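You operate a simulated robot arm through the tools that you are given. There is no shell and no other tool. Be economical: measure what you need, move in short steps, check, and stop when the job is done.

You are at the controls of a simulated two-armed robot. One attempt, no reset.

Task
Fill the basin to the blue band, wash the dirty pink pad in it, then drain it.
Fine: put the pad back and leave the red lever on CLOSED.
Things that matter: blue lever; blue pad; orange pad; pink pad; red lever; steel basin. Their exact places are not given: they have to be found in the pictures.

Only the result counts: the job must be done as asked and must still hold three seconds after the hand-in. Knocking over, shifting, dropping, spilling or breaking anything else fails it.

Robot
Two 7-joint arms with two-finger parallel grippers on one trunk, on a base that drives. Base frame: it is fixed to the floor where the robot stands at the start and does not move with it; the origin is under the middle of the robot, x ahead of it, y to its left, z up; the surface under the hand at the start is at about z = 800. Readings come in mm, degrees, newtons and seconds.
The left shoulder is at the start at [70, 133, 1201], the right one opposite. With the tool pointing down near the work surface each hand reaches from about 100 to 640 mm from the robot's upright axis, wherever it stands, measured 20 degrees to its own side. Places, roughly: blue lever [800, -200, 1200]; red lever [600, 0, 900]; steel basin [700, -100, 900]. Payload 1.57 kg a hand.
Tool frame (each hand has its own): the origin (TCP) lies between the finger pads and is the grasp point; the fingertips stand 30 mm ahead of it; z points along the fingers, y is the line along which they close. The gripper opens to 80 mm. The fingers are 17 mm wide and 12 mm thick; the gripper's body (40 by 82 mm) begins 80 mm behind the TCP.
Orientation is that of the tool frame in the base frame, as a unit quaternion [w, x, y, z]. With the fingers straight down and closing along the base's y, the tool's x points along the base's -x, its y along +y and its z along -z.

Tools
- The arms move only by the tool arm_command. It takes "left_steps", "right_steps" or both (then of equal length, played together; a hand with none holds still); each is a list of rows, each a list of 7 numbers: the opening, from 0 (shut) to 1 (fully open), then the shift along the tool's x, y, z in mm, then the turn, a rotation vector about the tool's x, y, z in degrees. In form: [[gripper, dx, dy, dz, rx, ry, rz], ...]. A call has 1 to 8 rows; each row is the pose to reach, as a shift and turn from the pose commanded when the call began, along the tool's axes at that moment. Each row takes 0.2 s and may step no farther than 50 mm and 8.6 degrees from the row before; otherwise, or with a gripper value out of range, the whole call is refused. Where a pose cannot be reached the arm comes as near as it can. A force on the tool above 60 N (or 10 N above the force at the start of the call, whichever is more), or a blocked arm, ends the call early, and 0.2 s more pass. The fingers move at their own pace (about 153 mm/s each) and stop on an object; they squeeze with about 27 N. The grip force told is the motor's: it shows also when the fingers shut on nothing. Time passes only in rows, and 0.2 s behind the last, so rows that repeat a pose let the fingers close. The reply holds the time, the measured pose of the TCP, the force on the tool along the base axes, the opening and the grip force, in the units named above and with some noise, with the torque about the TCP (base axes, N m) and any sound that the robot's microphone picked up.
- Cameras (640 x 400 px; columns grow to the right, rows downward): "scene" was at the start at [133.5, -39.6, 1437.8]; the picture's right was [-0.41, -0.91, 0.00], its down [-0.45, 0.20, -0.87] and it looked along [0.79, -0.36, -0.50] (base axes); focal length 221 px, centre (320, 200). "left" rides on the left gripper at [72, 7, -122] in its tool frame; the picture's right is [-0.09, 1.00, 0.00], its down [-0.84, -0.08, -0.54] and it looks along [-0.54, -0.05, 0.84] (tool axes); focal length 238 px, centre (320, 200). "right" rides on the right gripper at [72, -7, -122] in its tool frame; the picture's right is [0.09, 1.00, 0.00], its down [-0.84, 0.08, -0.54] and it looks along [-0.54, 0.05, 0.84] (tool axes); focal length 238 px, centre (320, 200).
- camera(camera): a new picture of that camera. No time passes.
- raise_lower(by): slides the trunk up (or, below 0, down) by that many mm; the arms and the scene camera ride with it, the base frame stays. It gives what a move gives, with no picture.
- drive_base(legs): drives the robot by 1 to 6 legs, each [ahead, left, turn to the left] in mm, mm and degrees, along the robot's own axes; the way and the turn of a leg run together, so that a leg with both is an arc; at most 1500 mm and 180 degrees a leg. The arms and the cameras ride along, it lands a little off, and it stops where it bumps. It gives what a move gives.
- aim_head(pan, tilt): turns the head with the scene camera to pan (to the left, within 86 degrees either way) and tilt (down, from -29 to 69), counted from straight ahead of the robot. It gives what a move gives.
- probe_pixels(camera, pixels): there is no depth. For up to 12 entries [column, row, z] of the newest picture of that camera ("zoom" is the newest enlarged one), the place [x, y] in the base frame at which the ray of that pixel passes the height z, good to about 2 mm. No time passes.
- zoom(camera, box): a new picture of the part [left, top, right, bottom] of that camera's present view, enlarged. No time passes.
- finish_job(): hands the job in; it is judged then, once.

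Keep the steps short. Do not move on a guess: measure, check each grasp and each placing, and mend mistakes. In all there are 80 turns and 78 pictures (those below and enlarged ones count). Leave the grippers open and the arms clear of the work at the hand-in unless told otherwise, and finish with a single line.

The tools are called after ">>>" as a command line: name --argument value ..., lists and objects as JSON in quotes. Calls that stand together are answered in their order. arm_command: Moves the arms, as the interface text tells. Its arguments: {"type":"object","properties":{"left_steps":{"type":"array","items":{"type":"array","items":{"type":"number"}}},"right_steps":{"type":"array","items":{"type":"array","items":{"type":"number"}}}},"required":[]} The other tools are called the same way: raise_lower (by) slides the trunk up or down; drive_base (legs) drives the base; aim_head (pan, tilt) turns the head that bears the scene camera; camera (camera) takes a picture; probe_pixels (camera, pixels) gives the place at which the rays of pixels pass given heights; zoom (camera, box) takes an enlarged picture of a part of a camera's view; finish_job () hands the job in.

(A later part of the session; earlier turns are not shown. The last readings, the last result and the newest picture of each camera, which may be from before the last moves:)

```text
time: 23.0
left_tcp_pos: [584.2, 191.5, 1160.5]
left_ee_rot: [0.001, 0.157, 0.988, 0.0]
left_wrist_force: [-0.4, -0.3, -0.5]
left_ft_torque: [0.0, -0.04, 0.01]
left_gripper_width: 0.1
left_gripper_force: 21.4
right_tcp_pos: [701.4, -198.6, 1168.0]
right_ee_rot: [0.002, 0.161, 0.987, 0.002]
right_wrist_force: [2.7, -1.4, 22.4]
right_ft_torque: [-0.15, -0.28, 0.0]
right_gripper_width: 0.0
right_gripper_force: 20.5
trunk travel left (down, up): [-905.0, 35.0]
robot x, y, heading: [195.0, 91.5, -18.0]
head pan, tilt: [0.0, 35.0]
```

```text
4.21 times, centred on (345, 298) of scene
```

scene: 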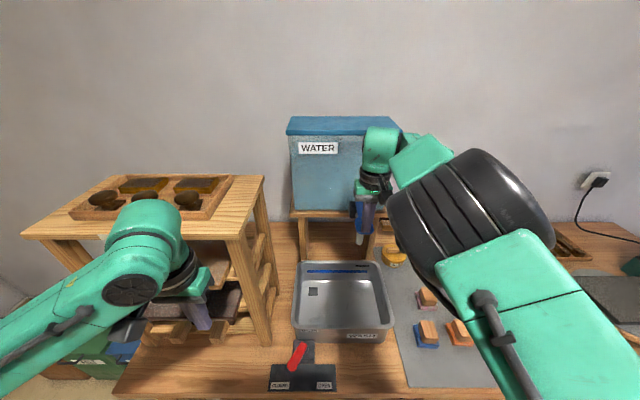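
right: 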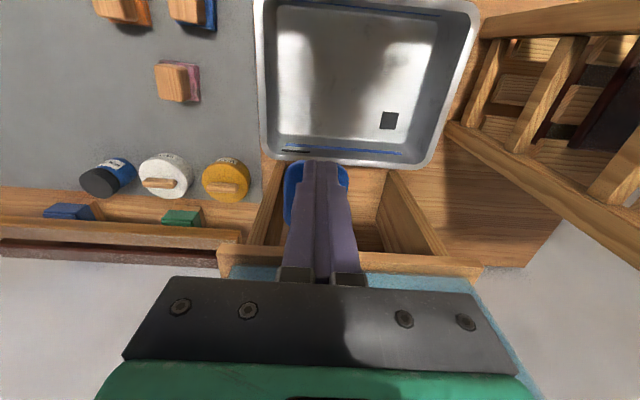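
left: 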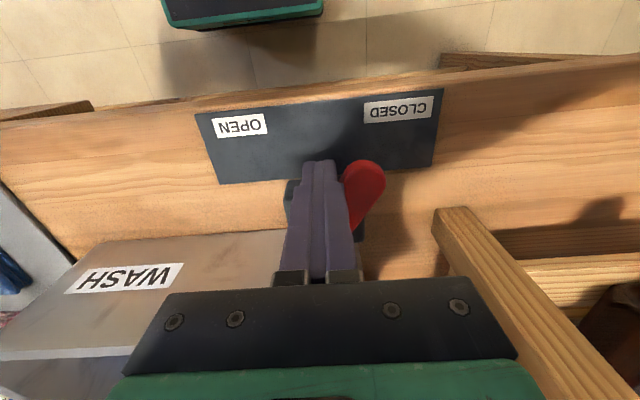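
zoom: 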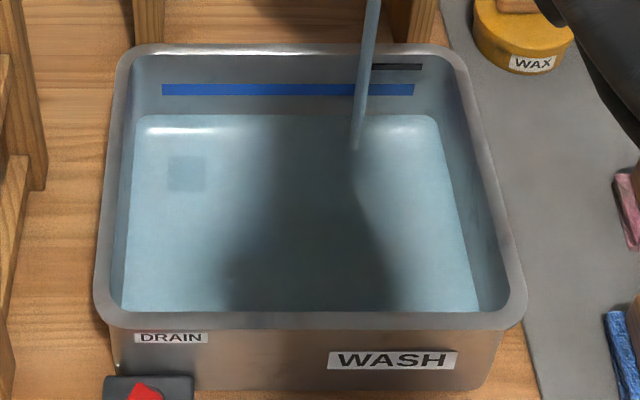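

The level is at row ~114 with the band at 84–96, about 9 s away. I'll hold for ~5.4 s.

>>> arm_command --right_steps '[[0, 0, 0, 0, 0, 0, 0], [0, 0, 0, 0, 0, 0, 0], [0, 0, 0, 0, 0, 0, 0], [0, 0, 0, 0, 0, 0, 0], [0, 0, 0, 0, 0, 0, 0], [0, 0, 0, 0, 0, 0, 0], [0, 0, 0, 0, 0, 0, 0], [0, 0, 0, 0, 0, 0, 0]]'

>>> arm_command --right_steps '[[0, 0, 0, 0, 0, 0, 0], [0, 0, 0, 0, 0, 0, 0], [0, 0, 0, 0, 0, 0, 0], [0, 0, 0, 0, 0, 0, 0], [0, 0, 0, 0, 0, 0, 0], [0, 0, 0, 0, 0, 0, 0], [0, 0, 0, 0, 0, 0, 0], [0, 0, 0, 0, 0, 0, 0]]'

>>> arm_command --right_steps '[[0, 0, 0, 0, 0, 0, 0], [0, 0, 0, 0, 0, 0, 0], [0, 0, 0, 0, 0, 0, 0], [0, 0, 0, 0, 0, 0, 0], [0, 0, 0, 0, 0, 0, 0], [0, 0, 0, 0, 0, 0, 0], [0, 0, 0, 0, 0, 0, 0], [0, 0, 0, 0, 0, 0, 0]]'

>>> zoom --camera "scene" --box '[290, 250, 400, 345]'

```text
time: 24.8
left_tcp_pos: [584.8, 193.0, 1158.7]
left_ee_rot: [0.001, 0.157, 0.988, 0.0]
left_wrist_force: [-0.2, -0.1, -0.3]
left_ft_torque: [0.0, 0.01, -0.01]
left_gripper_width: 0.0
left_gripper_force: 21.6
right_tcp_pos: [701.2, -198.8, 1168.9]
right_ee_rot: [0.001, 0.16, 0.987, 0.003]
right_wrist_force: [2.6, -1.8, 21.7]
right_ft_torque: [-0.11, -0.29, -0.01]
right_gripper_width: 0.2
right_gripper_force: 21.4
trunk travel left (down, up): [-905.0, 35.0]
robot x, y, heading: [195.4, 93.1, -17.9]
head pan, tilt: [0.0, 35.0]
```

```text
time: 26.6
left_tcp_pos: [583.7, 191.2, 1158.3]
left_ee_rot: [0.0, 0.157, 0.988, 0.0]
left_wrist_force: [-0.4, 0.3, 0.5]
left_ft_torque: [0.0, -0.03, 0.01]
left_gripper_width: 0.1
left_gripper_force: 21.5
right_tcp_pos: [701.2, -198.5, 1167.3]
right_ee_rot: [0.001, 0.16, 0.987, 0.003]
right_wrist_force: [1.8, -0.9, 21.7]
right_ft_torque: [-0.1, -0.24, -0.03]
right_gripper_width: 0.1
right_gripper_force: 21.2
trunk travel left (down, up): [-905.0, 35.0]
robot x, y, heading: [199.2, 91.4, -18.5]
head pan, tilt: [0.0, 35.0]
```

```text
time: 28.4
left_tcp_pos: [583.7, 191.6, 1160.0]
left_ee_rot: [0.001, 0.157, 0.988, 0.0]
left_wrist_force: [0.4, 0.0, -0.9]
left_ft_torque: [0.01, 0.03, -0.02]
left_gripper_width: 0.2
left_gripper_force: 20.9
right_tcp_pos: [701.9, -198.7, 1168.6]
right_ee_rot: [0.001, 0.16, 0.987, 0.002]
right_wrist_force: [2.2, -2.0, 22.3]
right_ft_torque: [-0.11, -0.24, -0.02]
right_gripper_width: 0.0
right_gripper_force: 20.8
trunk travel left (down, up): [-905.0, 35.0]
robot x, y, heading: [195.8, 91.7, -18.2]
head pan, tilt: [0.0, 35.0]
```

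```text
4.21 times, centred on (345, 298) of scene
```

zoom: 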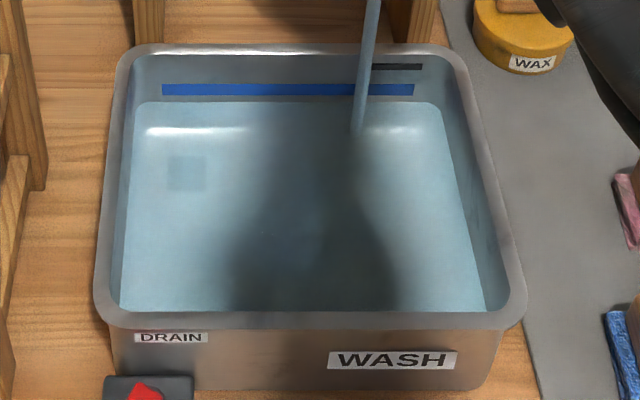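

Level is at row ~101. I'll hold for 3.6 s more, then lift off to put the level in mid-band.

>>> arm_command --right_steps '[[0, 0, 0, 0, 0, 0, 0], [0, 0, 0, 0, 0, 0, 0], [0, 0, 0, 0, 0, 0, 0], [0, 0, 0, 0, 0, 0, 0], [0, 0, 0, 0, 0, 0, 0], [0, 0, 0, 0, 0, 0, 0], [0, 0, 0, 0, 0, 0, 0], [0, 0, 0, 0, 0, 0, 0]]'

>>> arm_command --right_steps '[[0, 0, 0, 0, 0, 0, 0], [0, 0, 0, 0, 0, 0, 0], [0, 0, 0, 0, 0, 0, 0], [0, 0, 0, 0, 0, 0, 0], [0, 0, 0, 0, 0, 0, 0], [0, 0, 0, 0, 0, 0, 0], [0, 0, 0, -40, 0, 0, 0]]'

>>> zoom --camera "scene" --box '[290, 250, 400, 345]'

>>> zoom --camera "scene" --box '[290, 150, 450, 280]'

```text
time: 30.2
left_tcp_pos: [584.3, 191.9, 1160.9]
left_ee_rot: [0.001, 0.157, 0.988, -0.001]
left_wrist_force: [-1.0, -0.3, -0.6]
left_ft_torque: [0.02, -0.01, 0.02]
left_gripper_width: 0.0
left_gripper_force: 21.5
right_tcp_pos: [702.7, -198.6, 1169.0]
right_ee_rot: [0.001, 0.159, 0.987, 0.001]
right_wrist_force: [2.0, -1.8, 21.7]
right_ft_torque: [-0.09, -0.25, -0.01]
right_gripper_width: 0.0
right_gripper_force: 21.2
trunk travel left (down, up): [-905.0, 35.0]
robot x, y, heading: [200.5, 92.1, -18.1]
head pan, tilt: [0.0, 35.0]
```

```text
time: 31.8
left_tcp_pos: [587.6, 189.9, 1158.0]
left_ee_rot: [0.0, 0.156, 0.988, 0.0]
left_wrist_force: [0.8, -0.1, 0.0]
left_ft_torque: [0.0, 0.03, -0.01]
left_gripper_width: 0.1
left_gripper_force: 21.0
right_tcp_pos: [703.5, -201.4, 1204.5]
right_ee_rot: [-0.002, 0.161, 0.987, 0.003]
right_wrist_force: [0.5, 0.6, -0.7]
right_ft_torque: [-0.03, 0.02, -0.04]
right_gripper_width: 0.0
right_gripper_force: 21.7
trunk travel left (down, up): [-905.0, 35.0]
robot x, y, heading: [198.7, 94.1, -18.1]
head pan, tilt: [0.0, 35.0]
```

```text
4.21 times, centred on (345, 298) of scene
```

zoom: 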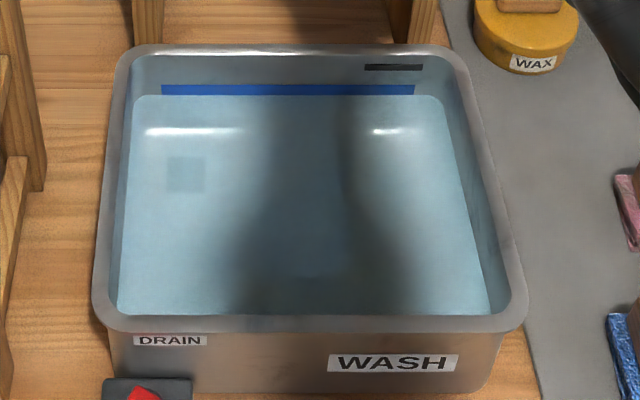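

```text
3.08 times, centred on (370, 215) of scene
```

zoom: 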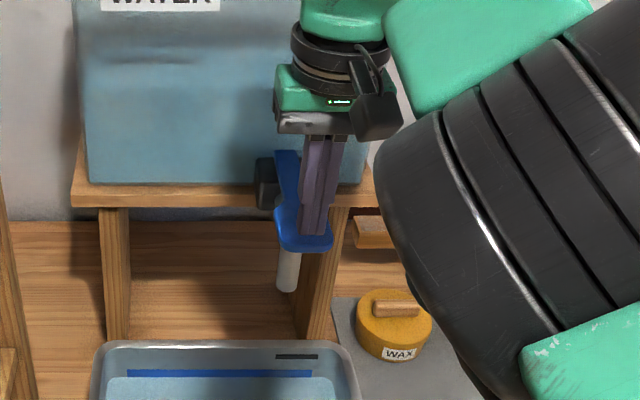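

The tap springs shut and the flow has stopped. The level is at the band's lower edge (row 95, band 85–95). One more press of ~1.6 s should bring it to mid-band.

>>> arm_command --right_steps '[[0, 0, 0, 40, 0, 0, 0], [0, 0, 0, 40, 0, 0, 0], [0, 0, 0, 40, 0, 0, 0], [0, 0, 0, 40, 0, 0, 0], [0, 0, 0, 40, 0, 0, 0], [0, 0, 0, 40, 0, 0, 0], [0, 0, 0, 40, 0, 0, 0], [0, 0, 0, 0, 0, 0, 0]]'

>>> zoom --camera "scene" --box '[290, 250, 400, 345]'

```text
time: 33.6
left_tcp_pos: [586.9, 189.2, 1159.0]
left_ee_rot: [-0.001, 0.158, 0.987, 0.001]
left_wrist_force: [0.0, -0.4, 0.2]
left_ft_torque: [-0.02, 0.01, 0.0]
left_gripper_width: 0.0
left_gripper_force: 21.3
right_tcp_pos: [704.3, -199.2, 1203.8]
right_ee_rot: [-0.002, 0.161, 0.987, 0.002]
right_wrist_force: [0.0, 0.5, 0.1]
right_ft_torque: [0.03, 0.01, -0.01]
right_gripper_width: 0.1
right_gripper_force: 21.2
trunk travel left (down, up): [-905.0, 35.0]
robot x, y, heading: [195.8, 90.8, -17.9]
head pan, tilt: [0.0, 35.0]
```

```text
4.21 times, centred on (345, 298) of scene
```

zoom: 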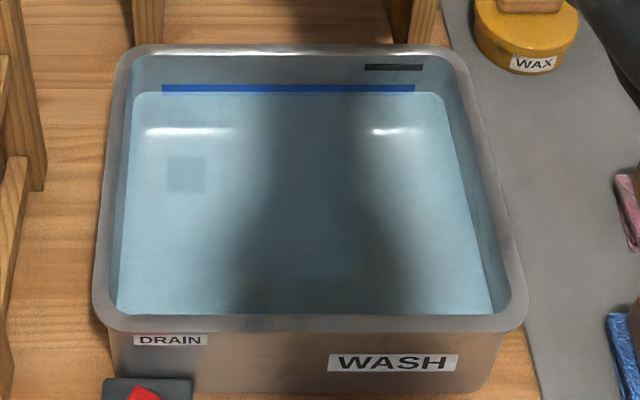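

The level is mid-band (row 91) and the tap is shut. Next I'll raise the right hand off the tap and move the left hand right, away from the rack, so I can drive safely.

>>> arm_command --left_steps '[[0, 0, -40, 0, 0, 0, 0], [0, 0, -80, 0, 0, 0, 0], [0, 0, -110, 0, 0, 0, 0], [0, 0, -110, 0, 0, 0, 0], [0, 0, -110, 0, 0, 0, 0]]' --right_steps '[[0, 0, 0, -45, 0, 0, 0], [0, 0, -10, -85, 0, 0, 0], [0, 0, -50, -95, 0, 0, 0], [1, 20, -90, -95, 0, 0, 0], [1, 40, -130, -95, 0, 0, 0]]'

>>> drive_base --legs '[[0, -70, 0], [45, 0, 0]]'

>>> camera --camera "scene"

>>> camera --camera "right"

```text
time: 34.8
left_tcp_pos: [551.1, 83.9, 1159.0]
left_ee_rot: [0.0, 0.157, 0.988, 0.0]
left_wrist_force: [0.1, -0.3, -1.6]
left_ft_torque: [0.0, 0.0, 0.01]
left_gripper_width: 0.0
left_gripper_force: 21.3
right_tcp_pos: [621.4, -313.1, 1299.4]
right_ee_rot: [0.001, 0.16, 0.987, 0.003]
right_wrist_force: [-0.8, -0.8, 0.4]
right_ft_torque: [0.03, -0.01, 0.0]
right_gripper_width: 80.1
right_gripper_force: 0.0
trunk travel left (down, up): [-905.0, 35.0]
robot x, y, heading: [196.1, 92.6, -18.1]
head pan, tilt: [0.0, 35.0]
```

```text
time: 36.3
left_tcp_pos: [566.6, 10.3, 1160.4]
left_ee_rot: [0.003, 0.157, 0.988, -0.001]
left_wrist_force: [-0.1, 0.8, 0.6]
left_ft_torque: [-0.06, -0.03, 0.0]
left_gripper_width: 0.1
left_gripper_force: 21.3
right_tcp_pos: [635.7, -390.1, 1306.0]
right_ee_rot: [0.003, 0.161, 0.987, 0.001]
right_wrist_force: [-1.2, -0.5, 0.1]
right_ft_torque: [-0.07, -0.09, -0.01]
right_gripper_width: 80.0
right_gripper_force: 0.2
trunk travel left (down, up): [-905.0, 35.0]
robot x, y, heading: [219.1, 13.4, -18.1]
head pan, tilt: [0.0, 35.0]
```

```text
36 pictures are left
```

scene: 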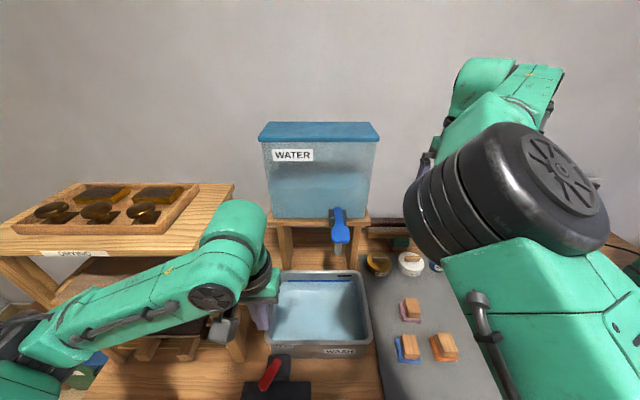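

```text
35 pictures are left
```

right: 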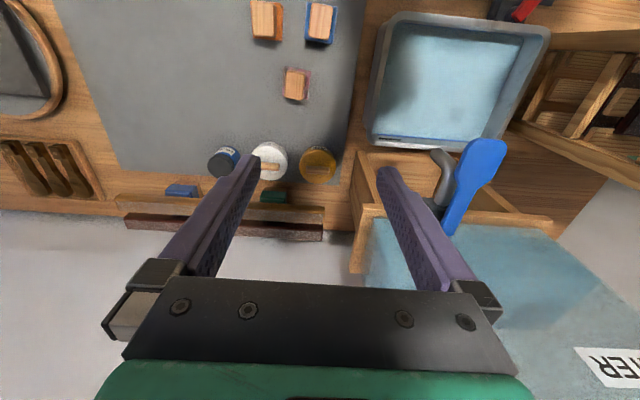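

Next I'll measure the pink pad's handle from both cameras.

>>> zoom --camera "scene" --box '[375, 280, 475, 375]'

>>> zoom --camera "right" --box '[230, 0, 350, 110]'

```text
4.21 times, centred on (425, 328) of scene
```

zoom: 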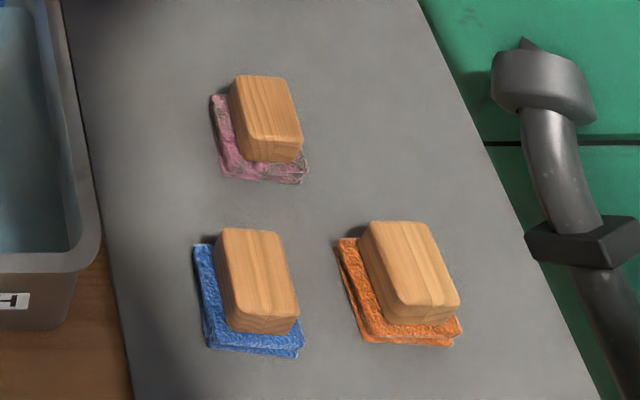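

```text
3.64 times, centred on (290, 55) of right
```

zoom: 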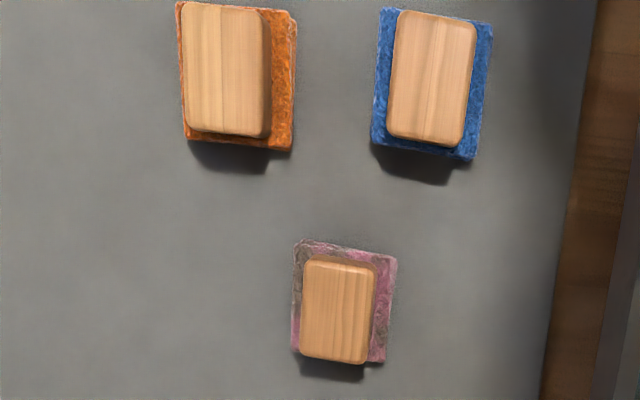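

>>> probe_pixels --camera "zoom" --pixels '[[339, 310, 840], [339, 310, 860], [339, 310, 880], [312, 257, 850], [375, 265, 850], [366, 361, 850], [300, 357, 850], [300, 243, 810], [396, 256, 810], [384, 361, 810]]'

>>> probe_pixels --camera "scene" --pixels '[[413, 306, 840], [413, 306, 860], [413, 306, 880]]'

```text
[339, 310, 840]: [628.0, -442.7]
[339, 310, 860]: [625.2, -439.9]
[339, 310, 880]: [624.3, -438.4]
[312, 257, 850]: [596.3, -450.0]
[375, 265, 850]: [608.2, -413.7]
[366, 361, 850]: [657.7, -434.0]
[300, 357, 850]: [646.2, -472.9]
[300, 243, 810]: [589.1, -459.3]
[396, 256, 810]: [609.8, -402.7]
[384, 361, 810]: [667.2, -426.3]
```

```text
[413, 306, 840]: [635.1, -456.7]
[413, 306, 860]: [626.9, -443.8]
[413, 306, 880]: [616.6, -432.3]
```

The handle top is at z≈862, centre ≈ (625,-441), 37 mm wide, and it is nearly aligned with my hand. I'll lower the trunk back 130 mm and move the right hand over the pad.

>>> raise_lower --by -130

>>> arm_command --right_steps '[[1, -3, -26, 20, 0, 0, 1], [1, -6, -52, 45, 0, 0, 3], [1, -6, -52, 94, 0, 0, 3], [1, -6, -52, 143, 0, 0, 3], [1, -6, -52, 192, 0, 0, 3], [1, -6, -52, 235, 0, 0, 3], [1, -6, -52, 235, 0, 0, 3]]'

>>> camera --camera "right"

```text
time: 37.9
left_tcp_pos: [574.4, 5.8, 1027.7]
left_ee_rot: [0.0, 0.157, 0.988, 0.0]
left_wrist_force: [0.0, -0.8, -0.2]
left_ft_torque: [-0.02, -0.01, -0.04]
left_gripper_width: 0.0
left_gripper_force: 21.1
right_tcp_pos: [644.1, -393.6, 1169.2]
right_ee_rot: [0.0, 0.161, 0.987, 0.002]
right_wrist_force: [0.3, 0.3, -0.7]
right_ft_torque: [-0.02, -0.04, -0.01]
right_gripper_width: 79.9
right_gripper_force: 0.2
trunk travel left (down, up): [-775.0, 165.0]
robot x, y, heading: [219.2, 13.1, -18.0]
head pan, tilt: [0.0, 35.0]
```

```text
time: 39.5
left_tcp_pos: [574.3, 5.6, 1027.9]
left_ee_rot: [-0.002, 0.157, 0.988, 0.0]
left_wrist_force: [0.3, 0.3, -0.1]
left_ft_torque: [-0.03, -0.05, -0.03]
left_gripper_width: 0.0
left_gripper_force: 21.7
right_tcp_pos: [634.4, -445.0, 936.7]
right_ee_rot: [0.001, 0.186, 0.983, 0.004]
right_wrist_force: [-0.8, 0.0, 0.0]
right_ft_torque: [0.0, -0.02, 0.03]
right_gripper_width: 79.9
right_gripper_force: 0.1
trunk travel left (down, up): [-775.0, 165.0]
robot x, y, heading: [216.3, 8.3, -18.1]
head pan, tilt: [0.0, 35.0]
```

```text
32 pictures are left
```

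right: 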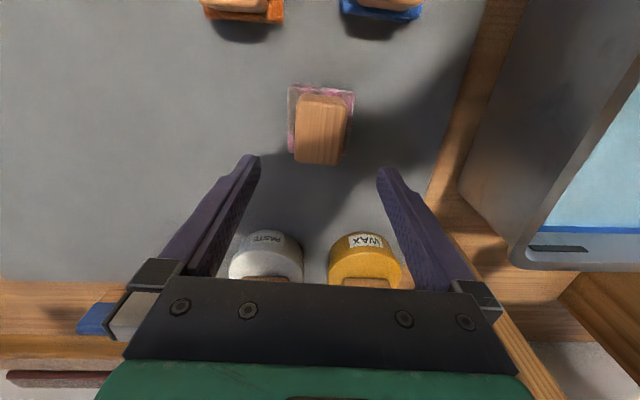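

>>> probe_pixels --camera "right" --pixels '[[323, 118, 862], [300, 96, 862], [349, 97, 862], [295, 159, 862], [340, 163, 862], [290, 87, 815], [353, 92, 815], [365, 240, 845], [266, 240, 845]]'

```text
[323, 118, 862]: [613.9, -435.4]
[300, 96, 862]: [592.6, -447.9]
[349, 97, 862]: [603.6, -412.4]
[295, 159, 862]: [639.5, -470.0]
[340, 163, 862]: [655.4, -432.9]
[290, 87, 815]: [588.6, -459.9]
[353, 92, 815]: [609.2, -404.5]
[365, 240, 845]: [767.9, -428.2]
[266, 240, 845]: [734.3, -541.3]
```

The handle centre is (623,-441), so I shift the hand 11 mm back toward me. Then I'll descend to z 858, keeping the fingertips just above the pad's cloth, and close.

>>> arm_command --right_steps '[[1, 11, 0, 0, 0, 0, 0], [1, 11, 0, 40, 0, 0, 0], [1, 11, 0, 65, 0, 0, 0], [1, 11, 0, 78, 0, 0, 0], [0.3, 11, 0, 78, 0, 0, 0], [0, 11, 0, 78, 0, 0, 0], [0, 11, 0, 78, 0, 0, 0], [0, 11, 0, 78, 0, 0, 0]]'

>>> camera --camera "right"

```text
time: 41.3
left_tcp_pos: [574.8, 5.0, 1028.9]
left_ee_rot: [-0.001, 0.158, 0.987, 0.001]
left_wrist_force: [0.4, -0.1, 0.7]
left_ft_torque: [0.0, -0.03, 0.03]
left_gripper_width: 0.0
left_gripper_force: 21.5
right_tcp_pos: [622.5, -439.9, 858.9]
right_ee_rot: [0.0, 0.187, 0.982, 0.002]
right_wrist_force: [0.3, -1.9, 2.7]
right_ft_torque: [0.04, -0.01, -0.01]
right_gripper_width: 41.4
right_gripper_force: 27.4
trunk travel left (down, up): [-775.0, 165.0]
robot x, y, heading: [218.2, 14.8, -18.2]
head pan, tilt: [0.0, 35.0]
```

```text
31 pictures are left
```

right: 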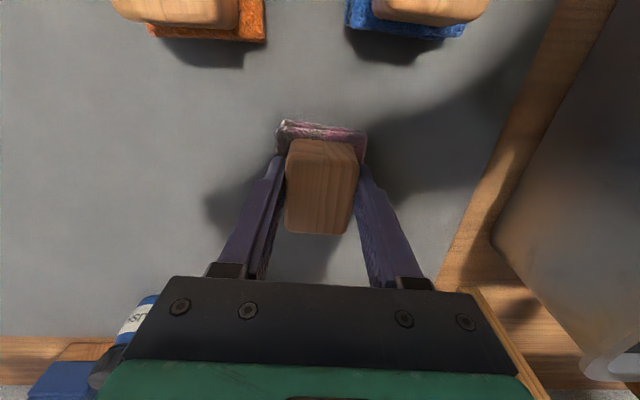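

The handle is gripped (41 mm, 27 N). I'll lift straight up, pulling back a little, and check that it holds.

>>> arm_command --right_steps '[[0, 0, 0, -20, 0, 0, 0], [0, 0, 0, -60, 0, 0, 0], [0, 0, 0, -100, 0, 0, 0], [0, 25, 10, -135, 0, 0, 0], [0, 50, 35, -150, 0, 0, 0], [0, 70, 70, -155, 0, 0, 0], [0, 79, 110, -155, 0, 0, 0]]'

>>> camera --camera "right"

>>> camera --camera "scene"

```text
time: 42.9
left_tcp_pos: [575.4, 6.2, 1026.9]
left_ee_rot: [-0.002, 0.157, 0.988, 0.0]
left_wrist_force: [0.1, -0.2, -0.2]
left_ft_torque: [-0.03, -0.01, 0.02]
left_gripper_width: 0.3
left_gripper_force: 21.1
right_tcp_pos: [600.8, -354.4, 1016.4]
right_ee_rot: [-0.001, 0.197, 0.98, 0.016]
right_wrist_force: [0.1, -1.0, -0.8]
right_ft_torque: [-0.01, 0.0, -0.02]
right_gripper_width: 41.4
right_gripper_force: 26.9
right hand out of reach, approached as far as the arm can: row 6, 7
trunk travel left (down, up): [-775.0, 165.0]
robot x, y, heading: [215.8, 11.0, -18.1]
head pan, tilt: [0.0, 35.0]
```

```text
30 pictures are left
```

right: 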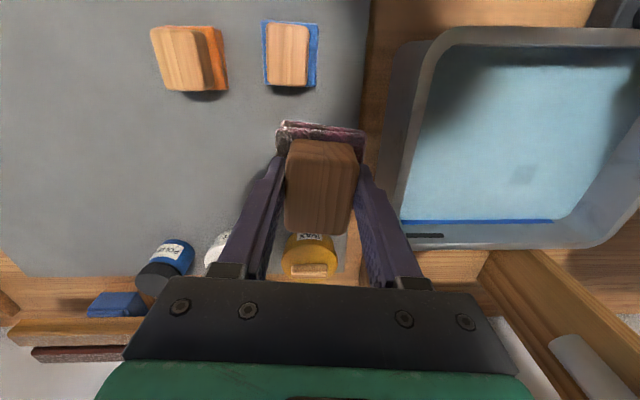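

```text
29 pictures are left
```

scene: 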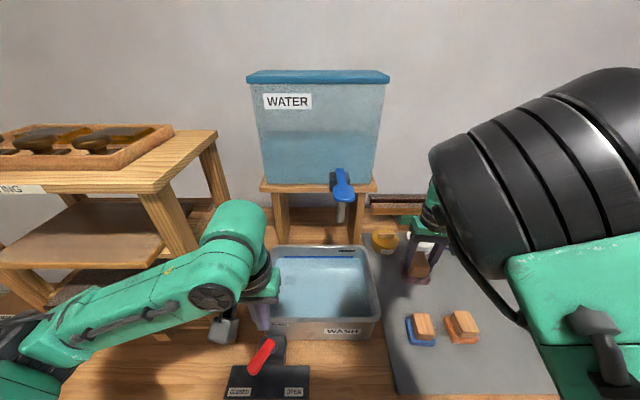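

The pad is held securely. The right arm can't reach inward any further, so I'll back away 90 mm and drive left 235 mm. That puts the basin on the right arm's side and keeps the left hand clear of the rack.

>>> drive_base --legs '[[-90, 0, 0], [0, 235, 0]]'

>>> camera --camera "scene"

>>> camera --camera "right"

```text
time: 45.3
left_tcp_pos: [560.4, 257.4, 1028.0]
left_ee_rot: [0.0, 0.159, 0.987, 0.001]
left_wrist_force: [-0.8, 0.6, -0.1]
left_ft_torque: [0.0, -0.02, 0.0]
left_gripper_width: 0.1
left_gripper_force: 21.7
right_tcp_pos: [587.3, -105.5, 1016.0]
right_ee_rot: [0.001, 0.198, 0.98, 0.016]
right_wrist_force: [0.0, -0.5, -0.9]
right_ft_torque: [0.01, 0.0, -0.01]
right_gripper_width: 41.3
right_gripper_force: 27.2
trunk travel left (down, up): [-775.0, 165.0]
robot x, y, heading: [206.7, 265.1, -18.0]
head pan, tilt: [0.0, 35.0]
```

```text
28 pictures are left
```

scene: 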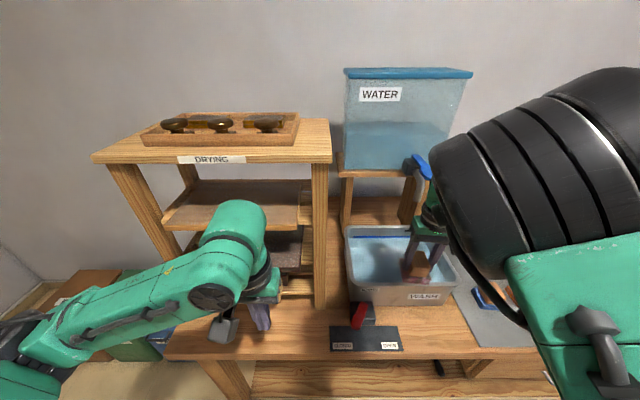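

```text
27 pictures are left
```

right: 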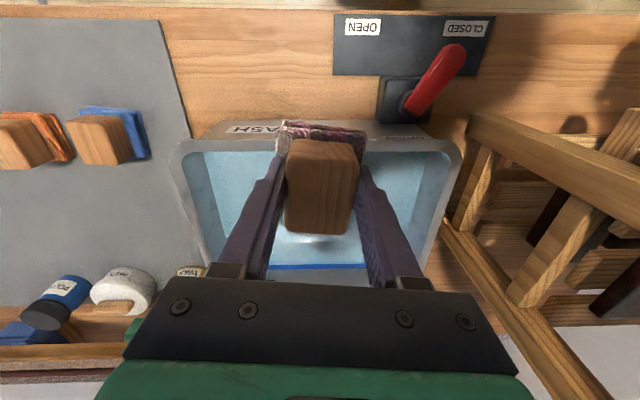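

I'm over the basin's front. I'll move 80 mm forward into the basin's area, still high, then check clearance with the tap and the walls.

>>> arm_command --right_steps '[[0, -25, 12, 0, 0, 0, 0], [0, -50, 24, 0, 0, 0, 0], [0, -81, 35, 0, 0, 0, 0], [0, -81, 35, 30, 0, 0, 0], [0, -81, 35, 30, 0, 0, 0]]'

>>> camera --camera "scene"

>>> camera --camera "right"

```text
time: 46.5
left_tcp_pos: [561.1, 258.2, 1027.6]
left_ee_rot: [0.0, 0.159, 0.987, 0.0]
left_wrist_force: [-0.3, 0.0, 0.8]
left_ft_torque: [0.01, 0.01, 0.0]
left_gripper_width: 0.0
left_gripper_force: 21.6
right_tcp_pos: [674.8, -100.9, 987.4]
right_ee_rot: [0.001, 0.197, 0.98, 0.014]
right_wrist_force: [-0.4, 0.4, -1.3]
right_ft_torque: [0.0, -0.02, -0.01]
right_gripper_width: 41.3
right_gripper_force: 27.2
trunk travel left (down, up): [-775.0, 165.0]
robot x, y, heading: [209.0, 262.0, -18.2]
head pan, tilt: [0.0, 35.0]
```

```text
26 pictures are left
```

scene: 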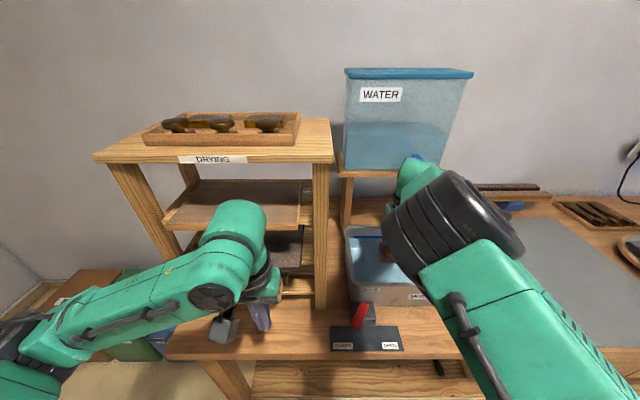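

```text
25 pictures are left
```

right: 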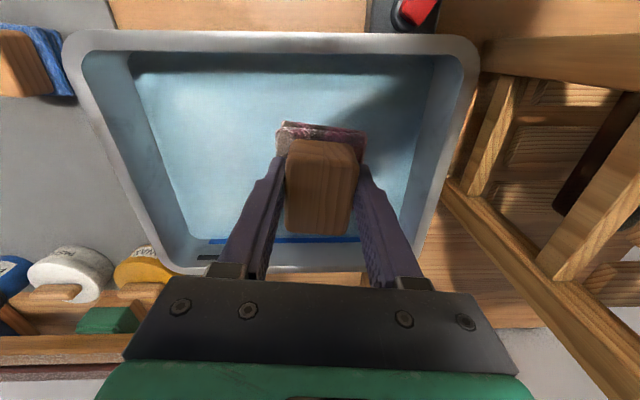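

The pad is well inside the basin walls with no force. I'll lower to about z 887 so the pad goes under water.

>>> arm_command --right_steps '[[0, 0, 0, 30, 0, 0, 0], [0, 0, 0, 55, 0, 0, 0], [0, 0, 0, 80, 0, 0, 0], [0, 0, 0, 100, 0, 0, 0], [0, 0, 0, 100, 0, 0, 0]]'

>>> camera --camera "right"

```text
time: 47.7
left_tcp_pos: [561.6, 257.0, 1027.9]
left_ee_rot: [-0.001, 0.159, 0.987, 0.001]
left_wrist_force: [0.9, -0.3, 0.9]
left_ft_torque: [0.01, 0.0, 0.01]
left_gripper_width: 0.0
left_gripper_force: 21.6
right_tcp_pos: [676.2, -98.2, 889.3]
right_ee_rot: [0.0, 0.197, 0.98, 0.015]
right_wrist_force: [-0.3, 0.1, -0.7]
right_ft_torque: [-0.04, 0.0, 0.03]
right_gripper_width: 41.2
right_gripper_force: 26.2
trunk travel left (down, up): [-775.0, 165.0]
robot x, y, heading: [201.3, 263.9, -18.2]
head pan, tilt: [0.0, 35.0]
```

```text
24 pictures are left
```

right: 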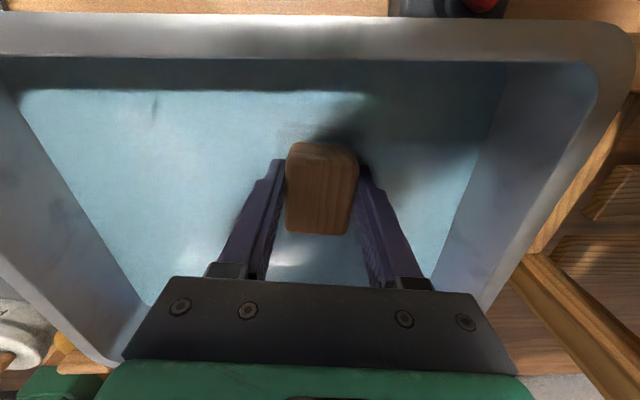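

The pad is submerged. I'll swish it back and forth gently.

>>> arm_command --right_steps '[[0, 0, -22, 0, 0, 0, 0], [0, 0, 12, 0, 0, 0, 0], [0, 0, -22, 0, 0, 0, 0], [0, 0, 12, 0, 0, 0, 0], [0, 8, -22, 0, 0, 0, 0], [0, 0, 12, 0, 0, 0, 0], [0, 0, -22, 0, 0, 0, 0], [0, 0, 12, 0, 0, 0, 0]]'

>>> arm_command --right_steps '[[0, 0, -34, 6, 0, 0, 0], [0, 0, 0, 6, 0, 0, 0], [0, 0, -34, 6, 0, 0, 0], [0, 0, 0, 6, 0, 0, 0], [0, 0, -34, 6, 0, 0, 0], [0, 0, 0, 6, 0, 0, 0], [0, 0, -34, 6, 0, 0, 0], [0, 0, -12, 0, 0, 0, 0]]'

>>> arm_command --right_steps '[[0, 0, 0, -20, 0, 0, 0], [0, 0, 0, -40, 0, 0, 0], [0, 0, 0, -60, 0, 0, 0], [0, 0, 0, -80, 0, 0, 0], [0, 0, 0, -100, 0, 0, 0], [0, 0, 0, -100, 0, 0, 0]]'

>>> camera --camera "right"

```text
time: 49.5
left_tcp_pos: [562.8, 260.0, 1028.1]
left_ee_rot: [-0.001, 0.159, 0.987, -0.001]
left_wrist_force: [-0.3, -0.3, 0.4]
left_ft_torque: [-0.06, -0.01, -0.01]
left_gripper_width: 0.0
left_gripper_force: 20.8
right_tcp_pos: [680.8, -88.5, 889.0]
right_ee_rot: [0.0, 0.198, 0.98, 0.014]
right_wrist_force: [0.7, 0.1, -1.7]
right_ft_torque: [-0.01, -0.01, 0.0]
right_gripper_width: 41.0
right_gripper_force: 26.9
trunk travel left (down, up): [-775.0, 165.0]
robot x, y, heading: [207.1, 269.2, -18.1]
head pan, tilt: [0.0, 35.0]
```

```text
time: 51.3
left_tcp_pos: [561.5, 259.8, 1028.0]
left_ee_rot: [-0.001, 0.159, 0.987, -0.001]
left_wrist_force: [-0.5, 1.0, -0.1]
left_ft_torque: [0.0, 0.01, 0.0]
left_gripper_width: 0.1
left_gripper_force: 21.4
right_tcp_pos: [675.0, -97.4, 886.9]
right_ee_rot: [0.001, 0.198, 0.98, 0.014]
right_wrist_force: [-0.8, -0.3, -0.6]
right_ft_torque: [0.0, -0.02, 0.0]
right_gripper_width: 40.9
right_gripper_force: 27.5
trunk travel left (down, up): [-775.0, 165.0]
robot x, y, heading: [208.5, 261.6, -18.1]
head pan, tilt: [0.0, 35.0]
```

```text
time: 52.7
left_tcp_pos: [562.6, 257.9, 1028.0]
left_ee_rot: [0.0, 0.159, 0.987, 0.0]
left_wrist_force: [-0.7, -0.9, 0.1]
left_ft_torque: [-0.04, 0.01, -0.02]
left_gripper_width: 0.1
left_gripper_force: 21.4
right_tcp_pos: [674.1, -102.0, 988.2]
right_ee_rot: [0.0, 0.198, 0.98, 0.014]
right_wrist_force: [1.0, -0.2, 0.1]
right_ft_torque: [0.03, 0.0, 0.0]
right_gripper_width: 40.9
right_gripper_force: 26.5
trunk travel left (down, up): [-775.0, 165.0]
robot x, y, heading: [204.3, 266.6, -18.2]
head pan, tilt: [0.0, 35.0]
```

```text
23 pictures are left
```

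right: 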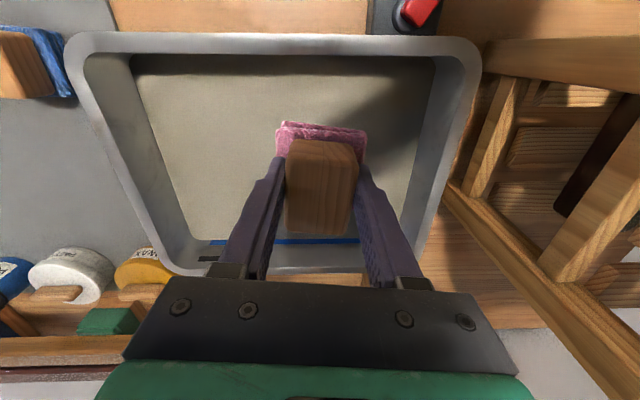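

The water is now brown and the pad bright pink. I'll zoom to check whether the pad is clean all over.

>>> zoom --camera "right" --box '[260, 100, 380, 180]'

```text
5.00 times, centred on (320, 140) of right
```

zoom: 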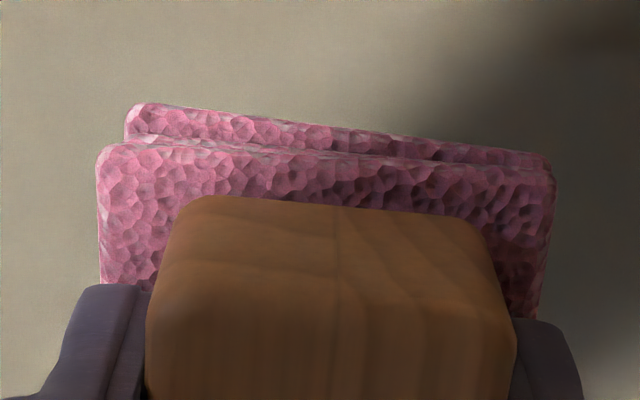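

Nearly clean, with a few faint grey specks. I'll do one more dip with strokes, then lift and let it drip.

>>> arm_command --right_steps '[[0, 0, 0, 40, 0, 0, 0], [0, 0, 0, 75, 0, 0, 0], [0, 0, 0, 102, 0, 0, 0], [0, 0, -22, 102, 0, 0, 0], [0, 0, 14, 102, 0, 0, 0], [0, 0, -22, 102, 0, 0, 0], [0, 0, 14, 102, 0, 0, 0], [0, 0, -22, 102, 0, 0, 0]]'

>>> arm_command --right_steps '[[0, 0, 36, 0, 0, 0, 0], [0, 0, 0, 0, 0, 0, 0], [0, 0, 36, 0, 0, 0, 0], [0, 0, 0, 0, 0, 0, 0], [0, 0, 36, 0, 0, 0, 0], [0, 0, 0, 0, 0, 0, 0], [0, 0, 36, 0, 0, 0, 0], [0, 0, 22, 0, 0, 0, 0]]'

>>> arm_command --right_steps '[[0, 0, 0, -20, 0, 0, 0], [0, 0, 0, -40, 0, 0, 0], [0, 0, 0, -60, 0, 0, 0], [0, 0, 0, -80, 0, 0, 0], [0, 0, 0, -102, 0, 0, 0], [0, 0, 0, -102, 0, 0, 0], [0, 0, 0, -102, 0, 0, 0], [0, 0, 0, -102, 0, 0, 0]]'

>>> zoom --camera "right" --box '[230, 90, 410, 210]'

```text
time: 54.5
left_tcp_pos: [560.6, 257.8, 1027.3]
left_ee_rot: [0.0, 0.158, 0.987, 0.001]
left_wrist_force: [-0.2, -0.3, -0.6]
left_ft_torque: [0.02, 0.0, 0.01]
left_gripper_width: 0.0
left_gripper_force: 21.2
right_tcp_pos: [667.2, -119.8, 884.3]
right_ee_rot: [0.001, 0.197, 0.98, 0.015]
right_wrist_force: [-0.7, 0.0, -0.7]
right_ft_torque: [0.04, 0.01, -0.01]
right_gripper_width: 41.3
right_gripper_force: 27.0
trunk travel left (down, up): [-775.0, 165.0]
robot x, y, heading: [204.5, 261.8, -18.2]
head pan, tilt: [0.0, 35.0]
```

```text
time: 56.3
left_tcp_pos: [562.0, 257.7, 1029.6]
left_ee_rot: [-0.001, 0.159, 0.987, 0.0]
left_wrist_force: [0.0, -0.3, -0.3]
left_ft_torque: [0.01, 0.0, -0.02]
left_gripper_width: 0.1
left_gripper_force: 21.3
right_tcp_pos: [675.8, -98.6, 886.8]
right_ee_rot: [0.0, 0.198, 0.98, 0.015]
right_wrist_force: [0.9, 0.2, -1.4]
right_ft_torque: [0.0, 0.01, -0.04]
right_gripper_width: 41.2
right_gripper_force: 26.3
trunk travel left (down, up): [-775.0, 165.0]
robot x, y, heading: [204.2, 269.2, -18.2]
head pan, tilt: [0.0, 35.0]
```

```text
time: 58.1
left_tcp_pos: [561.2, 257.1, 1028.3]
left_ee_rot: [-0.001, 0.159, 0.987, 0.0]
left_wrist_force: [-0.1, 0.0, -1.0]
left_ft_torque: [-0.02, 0.02, -0.03]
left_gripper_width: 0.0
left_gripper_force: 21.4
right_tcp_pos: [674.6, -100.9, 987.6]
right_ee_rot: [0.0, 0.198, 0.98, 0.016]
right_wrist_force: [-0.5, 0.5, -0.9]
right_ft_torque: [0.04, 0.02, -0.01]
right_gripper_width: 41.1
right_gripper_force: 26.8
trunk travel left (down, up): [-775.0, 165.0]
robot x, y, heading: [207.6, 271.4, -18.3]
head pan, tilt: [0.0, 35.0]
```

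```text
3.33 times, centred on (320, 150) of right
```

zoom: 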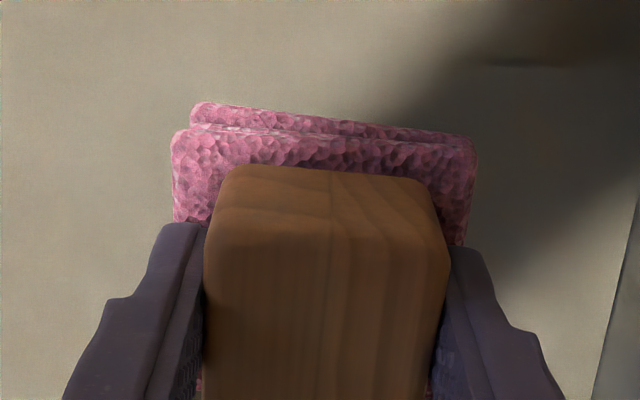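

The pad is clean. To put it back, I'll pull the hand back over the front rim at height, then drive back the way I came.

>>> arm_command --right_steps '[[0, 0, 0, -30, 0, 0, 0], [0, 25, -10, -30, 0, 0, 0], [0, 50, -22, -30, 0, 0, 0], [0, 78, -33, -30, 0, 0, 0]]'

>>> drive_base --legs '[[0, -255, 0], [90, 0, 0]]'

>>> camera --camera "right"

```text
time: 59.1
left_tcp_pos: [561.0, 256.8, 1028.4]
left_ee_rot: [0.0, 0.159, 0.987, 0.0]
left_wrist_force: [0.5, -0.8, 0.1]
left_ft_torque: [0.01, -0.02, 0.0]
left_gripper_width: 0.0
left_gripper_force: 21.4
right_tcp_pos: [583.4, -107.1, 1009.8]
right_ee_rot: [-0.006, 0.208, 0.978, 0.021]
right_wrist_force: [-0.1, -0.5, -1.2]
right_ft_torque: [0.0, -0.02, 0.04]
right_gripper_width: 41.2
right_gripper_force: 27.0
trunk travel left (down, up): [-775.0, 165.0]
robot x, y, heading: [205.2, 265.6, -18.2]
head pan, tilt: [0.0, 35.0]
```

```text
time: 61.7
left_tcp_pos: [562.2, -18.7, 1028.5]
left_ee_rot: [0.0, 0.162, 0.987, 0.0]
left_wrist_force: [0.6, -0.1, -0.3]
left_ft_torque: [0.04, -0.02, 0.01]
left_gripper_width: 0.2
left_gripper_force: 21.1
right_tcp_pos: [585.3, -384.5, 1015.6]
right_ee_rot: [0.002, 0.209, 0.978, 0.024]
right_wrist_force: [0.0, -0.1, 0.5]
right_ft_torque: [-0.01, -0.03, -0.01]
right_gripper_width: 40.9
right_gripper_force: 26.7
trunk travel left (down, up): [-775.0, 165.0]
robot x, y, heading: [207.1, -13.6, -18.4]
head pan, tilt: [0.0, 35.0]
```

```text
20 pictures are left
```

right: 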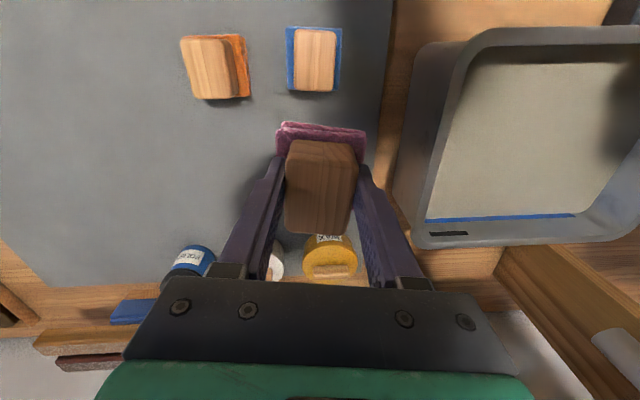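

I'll move toward the pad's old place (622.5,-440), still at height, and read the pose.

>>> arm_command --right_steps '[[0, -20, -14, 0, 0, 0, 0], [0, -40, -28, 0, 0, 0, 0], [0, -55, -38, 10, 0, 0, 0], [0, -55, -38, 40, 0, 0, 0], [0, -55, -38, 40, 0, 0, 0]]'

```text
time: 62.9
left_tcp_pos: [561.9, -19.1, 1028.2]
left_ee_rot: [0.0, 0.163, 0.987, 0.0]
left_wrist_force: [0.3, -0.2, 0.3]
left_ft_torque: [0.01, 0.01, -0.02]
left_gripper_width: 0.0
left_gripper_force: 21.2
right_tcp_pos: [624.2, -440.4, 971.0]
right_ee_rot: [0.001, 0.209, 0.978, 0.023]
right_wrist_force: [0.5, -0.5, -0.3]
right_ft_torque: [-0.01, 0.0, 0.0]
right_gripper_width: 41.2
right_gripper_force: 26.5
trunk travel left (down, up): [-775.0, 165.0]
robot x, y, heading: [203.7, -10.7, -18.9]
head pan, tilt: [0.0, 35.0]
```

Position is good but the hand is tilted ~2.7° and yawed -2.5° from the grasp pose. I'll correct the turn, then descend partway.

>>> arm_command --right_steps '[[0, 1, 0, 0, 1.2, -0.2, -1.3], [0, 2, 0, 0, 2.4, -0.4, -2.5], [0, 2, 0, 0, 2.4, -0.4, -2.5]]'

>>> arm_command --right_steps '[[0, 0, 0, 35, 0, 0, 0], [0, 0, 0, 70, 0, 0, 0], [0, 0, 0, 90, 0, 0, 0], [0, 0, 0, 90, 0, 0, 0]]'

>>> camera --camera "right"

```text
time: 63.7
left_tcp_pos: [564.8, -20.7, 1027.8]
left_ee_rot: [-0.001, 0.162, 0.987, 0.0]
left_wrist_force: [-0.2, -0.6, 0.7]
left_ft_torque: [0.02, 0.0, 0.0]
left_gripper_width: 0.0
left_gripper_force: 21.5
right_tcp_pos: [622.5, -438.1, 971.4]
right_ee_rot: [0.001, 0.189, 0.982, 0.003]
right_wrist_force: [-0.2, -0.4, -0.2]
right_ft_torque: [0.0, -0.03, 0.0]
right_gripper_width: 41.2
right_gripper_force: 27.0
trunk travel left (down, up): [-775.0, 165.0]
robot x, y, heading: [202.0, -11.1, -18.7]
head pan, tilt: [0.0, 35.0]
```

```text
time: 64.7
left_tcp_pos: [562.3, -19.7, 1028.1]
left_ee_rot: [-0.001, 0.161, 0.987, 0.0]
left_wrist_force: [-0.3, 0.3, 0.1]
left_ft_torque: [-0.01, 0.02, 0.01]
left_gripper_width: 0.2
left_gripper_force: 21.6
right_tcp_pos: [619.7, -439.1, 882.3]
right_ee_rot: [0.0, 0.189, 0.982, 0.001]
right_wrist_force: [-0.3, 0.1, -0.8]
right_ft_torque: [-0.02, 0.01, -0.02]
right_gripper_width: 41.1
right_gripper_force: 27.2
trunk travel left (down, up): [-775.0, 165.0]
robot x, y, heading: [207.8, -6.9, -18.6]
head pan, tilt: [0.0, 35.0]
```

```text
19 pictures are left
```

right: 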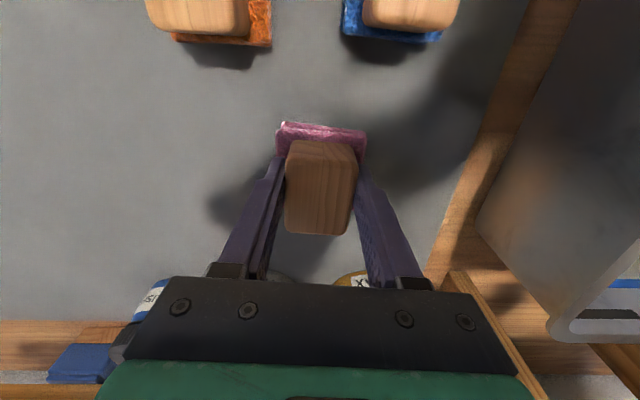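

Within 3 mm of the old place. I'll lower the last 22 mm, feel the contact, then open.

>>> arm_command --right_steps '[[0, -3, 0, 12, 0, 0, 0], [0, -3, 0, 19, 0, 0, 0], [0, -3, 0, 23, 0, 0, 0], [0, -3, 0, 23, 0, 0, 0]]'

>>> arm_command --right_steps '[[0.7, 0, 0, 0, 0, 0, 0], [1, 0, 0, 0, 0, 0, 0], [1, 0, 0, 0, 0, 0, 0], [1, 0, 0, -30, 0, 0, 0], [1, 0, 0, -75, 0, 0, 0], [1, 0, 0, -120, 0, 0, 0], [1, 0, 0, -160, 0, 0, 0]]'

>>> camera --camera "right"

```text
time: 65.7
left_tcp_pos: [563.2, -19.4, 1028.0]
left_ee_rot: [0.0, 0.163, 0.987, 0.0]
left_wrist_force: [-0.2, 0.2, 0.6]
left_ft_torque: [-0.03, 0.02, -0.01]
left_gripper_width: 0.1
left_gripper_force: 21.5
right_tcp_pos: [624.3, -439.7, 859.9]
right_ee_rot: [0.001, 0.189, 0.982, 0.002]
right_wrist_force: [0.1, -0.7, -0.7]
right_ft_torque: [0.02, 0.04, 0.0]
right_gripper_width: 41.2
right_gripper_force: 27.0
trunk travel left (down, up): [-775.0, 165.0]
robot x, y, heading: [210.3, -9.9, -18.8]
head pan, tilt: [0.0, 35.0]
```

```text
time: 67.3
left_tcp_pos: [562.8, -18.6, 1028.3]
left_ee_rot: [0.0, 0.163, 0.987, 0.0]
left_wrist_force: [0.3, -0.5, -0.7]
left_ft_torque: [-0.02, -0.01, -0.02]
left_gripper_width: 0.0
left_gripper_force: 21.1
right_tcp_pos: [622.1, -439.2, 1021.7]
right_ee_rot: [0.0, 0.188, 0.982, 0.003]
right_wrist_force: [-0.4, 0.4, 0.5]
right_ft_torque: [0.01, 0.01, 0.02]
right_gripper_width: 80.1
right_gripper_force: 0.0
trunk travel left (down, up): [-775.0, 165.0]
robot x, y, heading: [207.6, -12.9, -18.6]
head pan, tilt: [0.0, 35.0]
```

```text
18 pictures are left
```

right: 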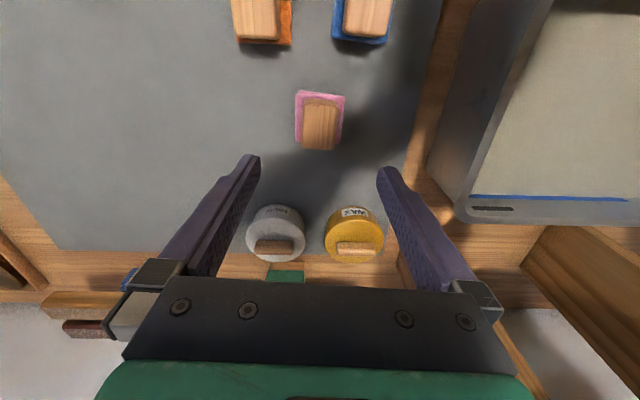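

The pink pad stands back in its place. Next is the drain, so I'll look at the red lever with the left camera.

>>> camera --camera "left"

```text
17 pictures are left
```

left: 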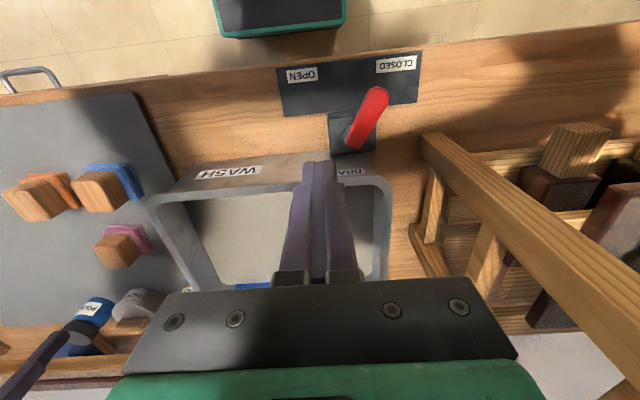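

>>> probe_pixels --camera "left" --pixels '[[377, 90, 860], [355, 145, 860], [388, 100, 860], [365, 95, 860], [345, 110, 840], [436, 140, 900], [436, 140, 800]]'

```text
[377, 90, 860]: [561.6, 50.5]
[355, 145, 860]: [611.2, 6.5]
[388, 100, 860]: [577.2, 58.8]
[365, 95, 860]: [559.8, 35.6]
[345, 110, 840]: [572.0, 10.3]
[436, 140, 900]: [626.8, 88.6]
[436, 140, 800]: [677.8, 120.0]
```

Lever tip is (562,50) and pivot ≈ (604,7). I'll move the left hand to the lever's far (CLOSED) side, then down beside it.

>>> arm_command --left_steps '[[0, 4, 35, 0, 0, 0, 0], [0, 8, 70, 0, 0, 0, 0], [0, 11, 103, 0, 0, 0, 0], [0, 11, 103, 45, 0, 0, 0], [0, 11, 103, 90, 0, 0, 0], [0, 11, 103, 130, 0, 0, 0], [0, 11, 103, 160, 0, 0, 0]]'

>>> camera --camera "left"

```text
time: 68.9
left_tcp_pos: [586.9, 82.4, 868.0]
left_ee_rot: [0.001, 0.163, 0.987, -0.001]
left_wrist_force: [-0.4, -0.4, -0.5]
left_ft_torque: [-0.02, -0.01, 0.01]
left_gripper_width: 0.0
left_gripper_force: 20.8
left hand out of reach, approached as far as the arm can: row 2, 3, 4
right_tcp_pos: [622.6, -438.8, 1021.4]
right_ee_rot: [0.0, 0.189, 0.982, 0.003]
right_wrist_force: [0.2, 0.2, 0.5]
right_ft_torque: [0.01, 0.01, 0.01]
right_gripper_width: 80.0
right_gripper_force: 0.0
trunk travel left (down, up): [-775.0, 165.0]
robot x, y, heading: [206.0, -10.3, -18.5]
head pan, tilt: [0.0, 35.0]
```

```text
16 pictures are left
```

left: 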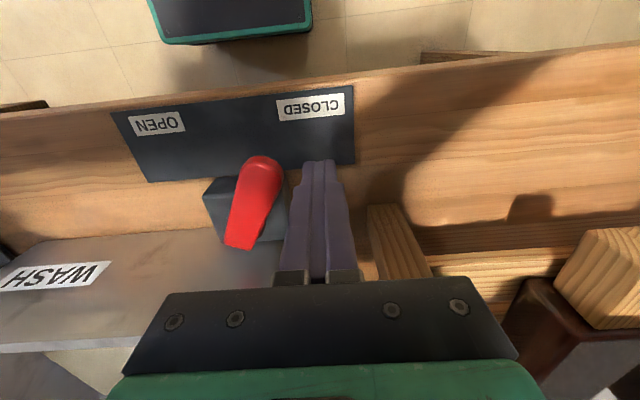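

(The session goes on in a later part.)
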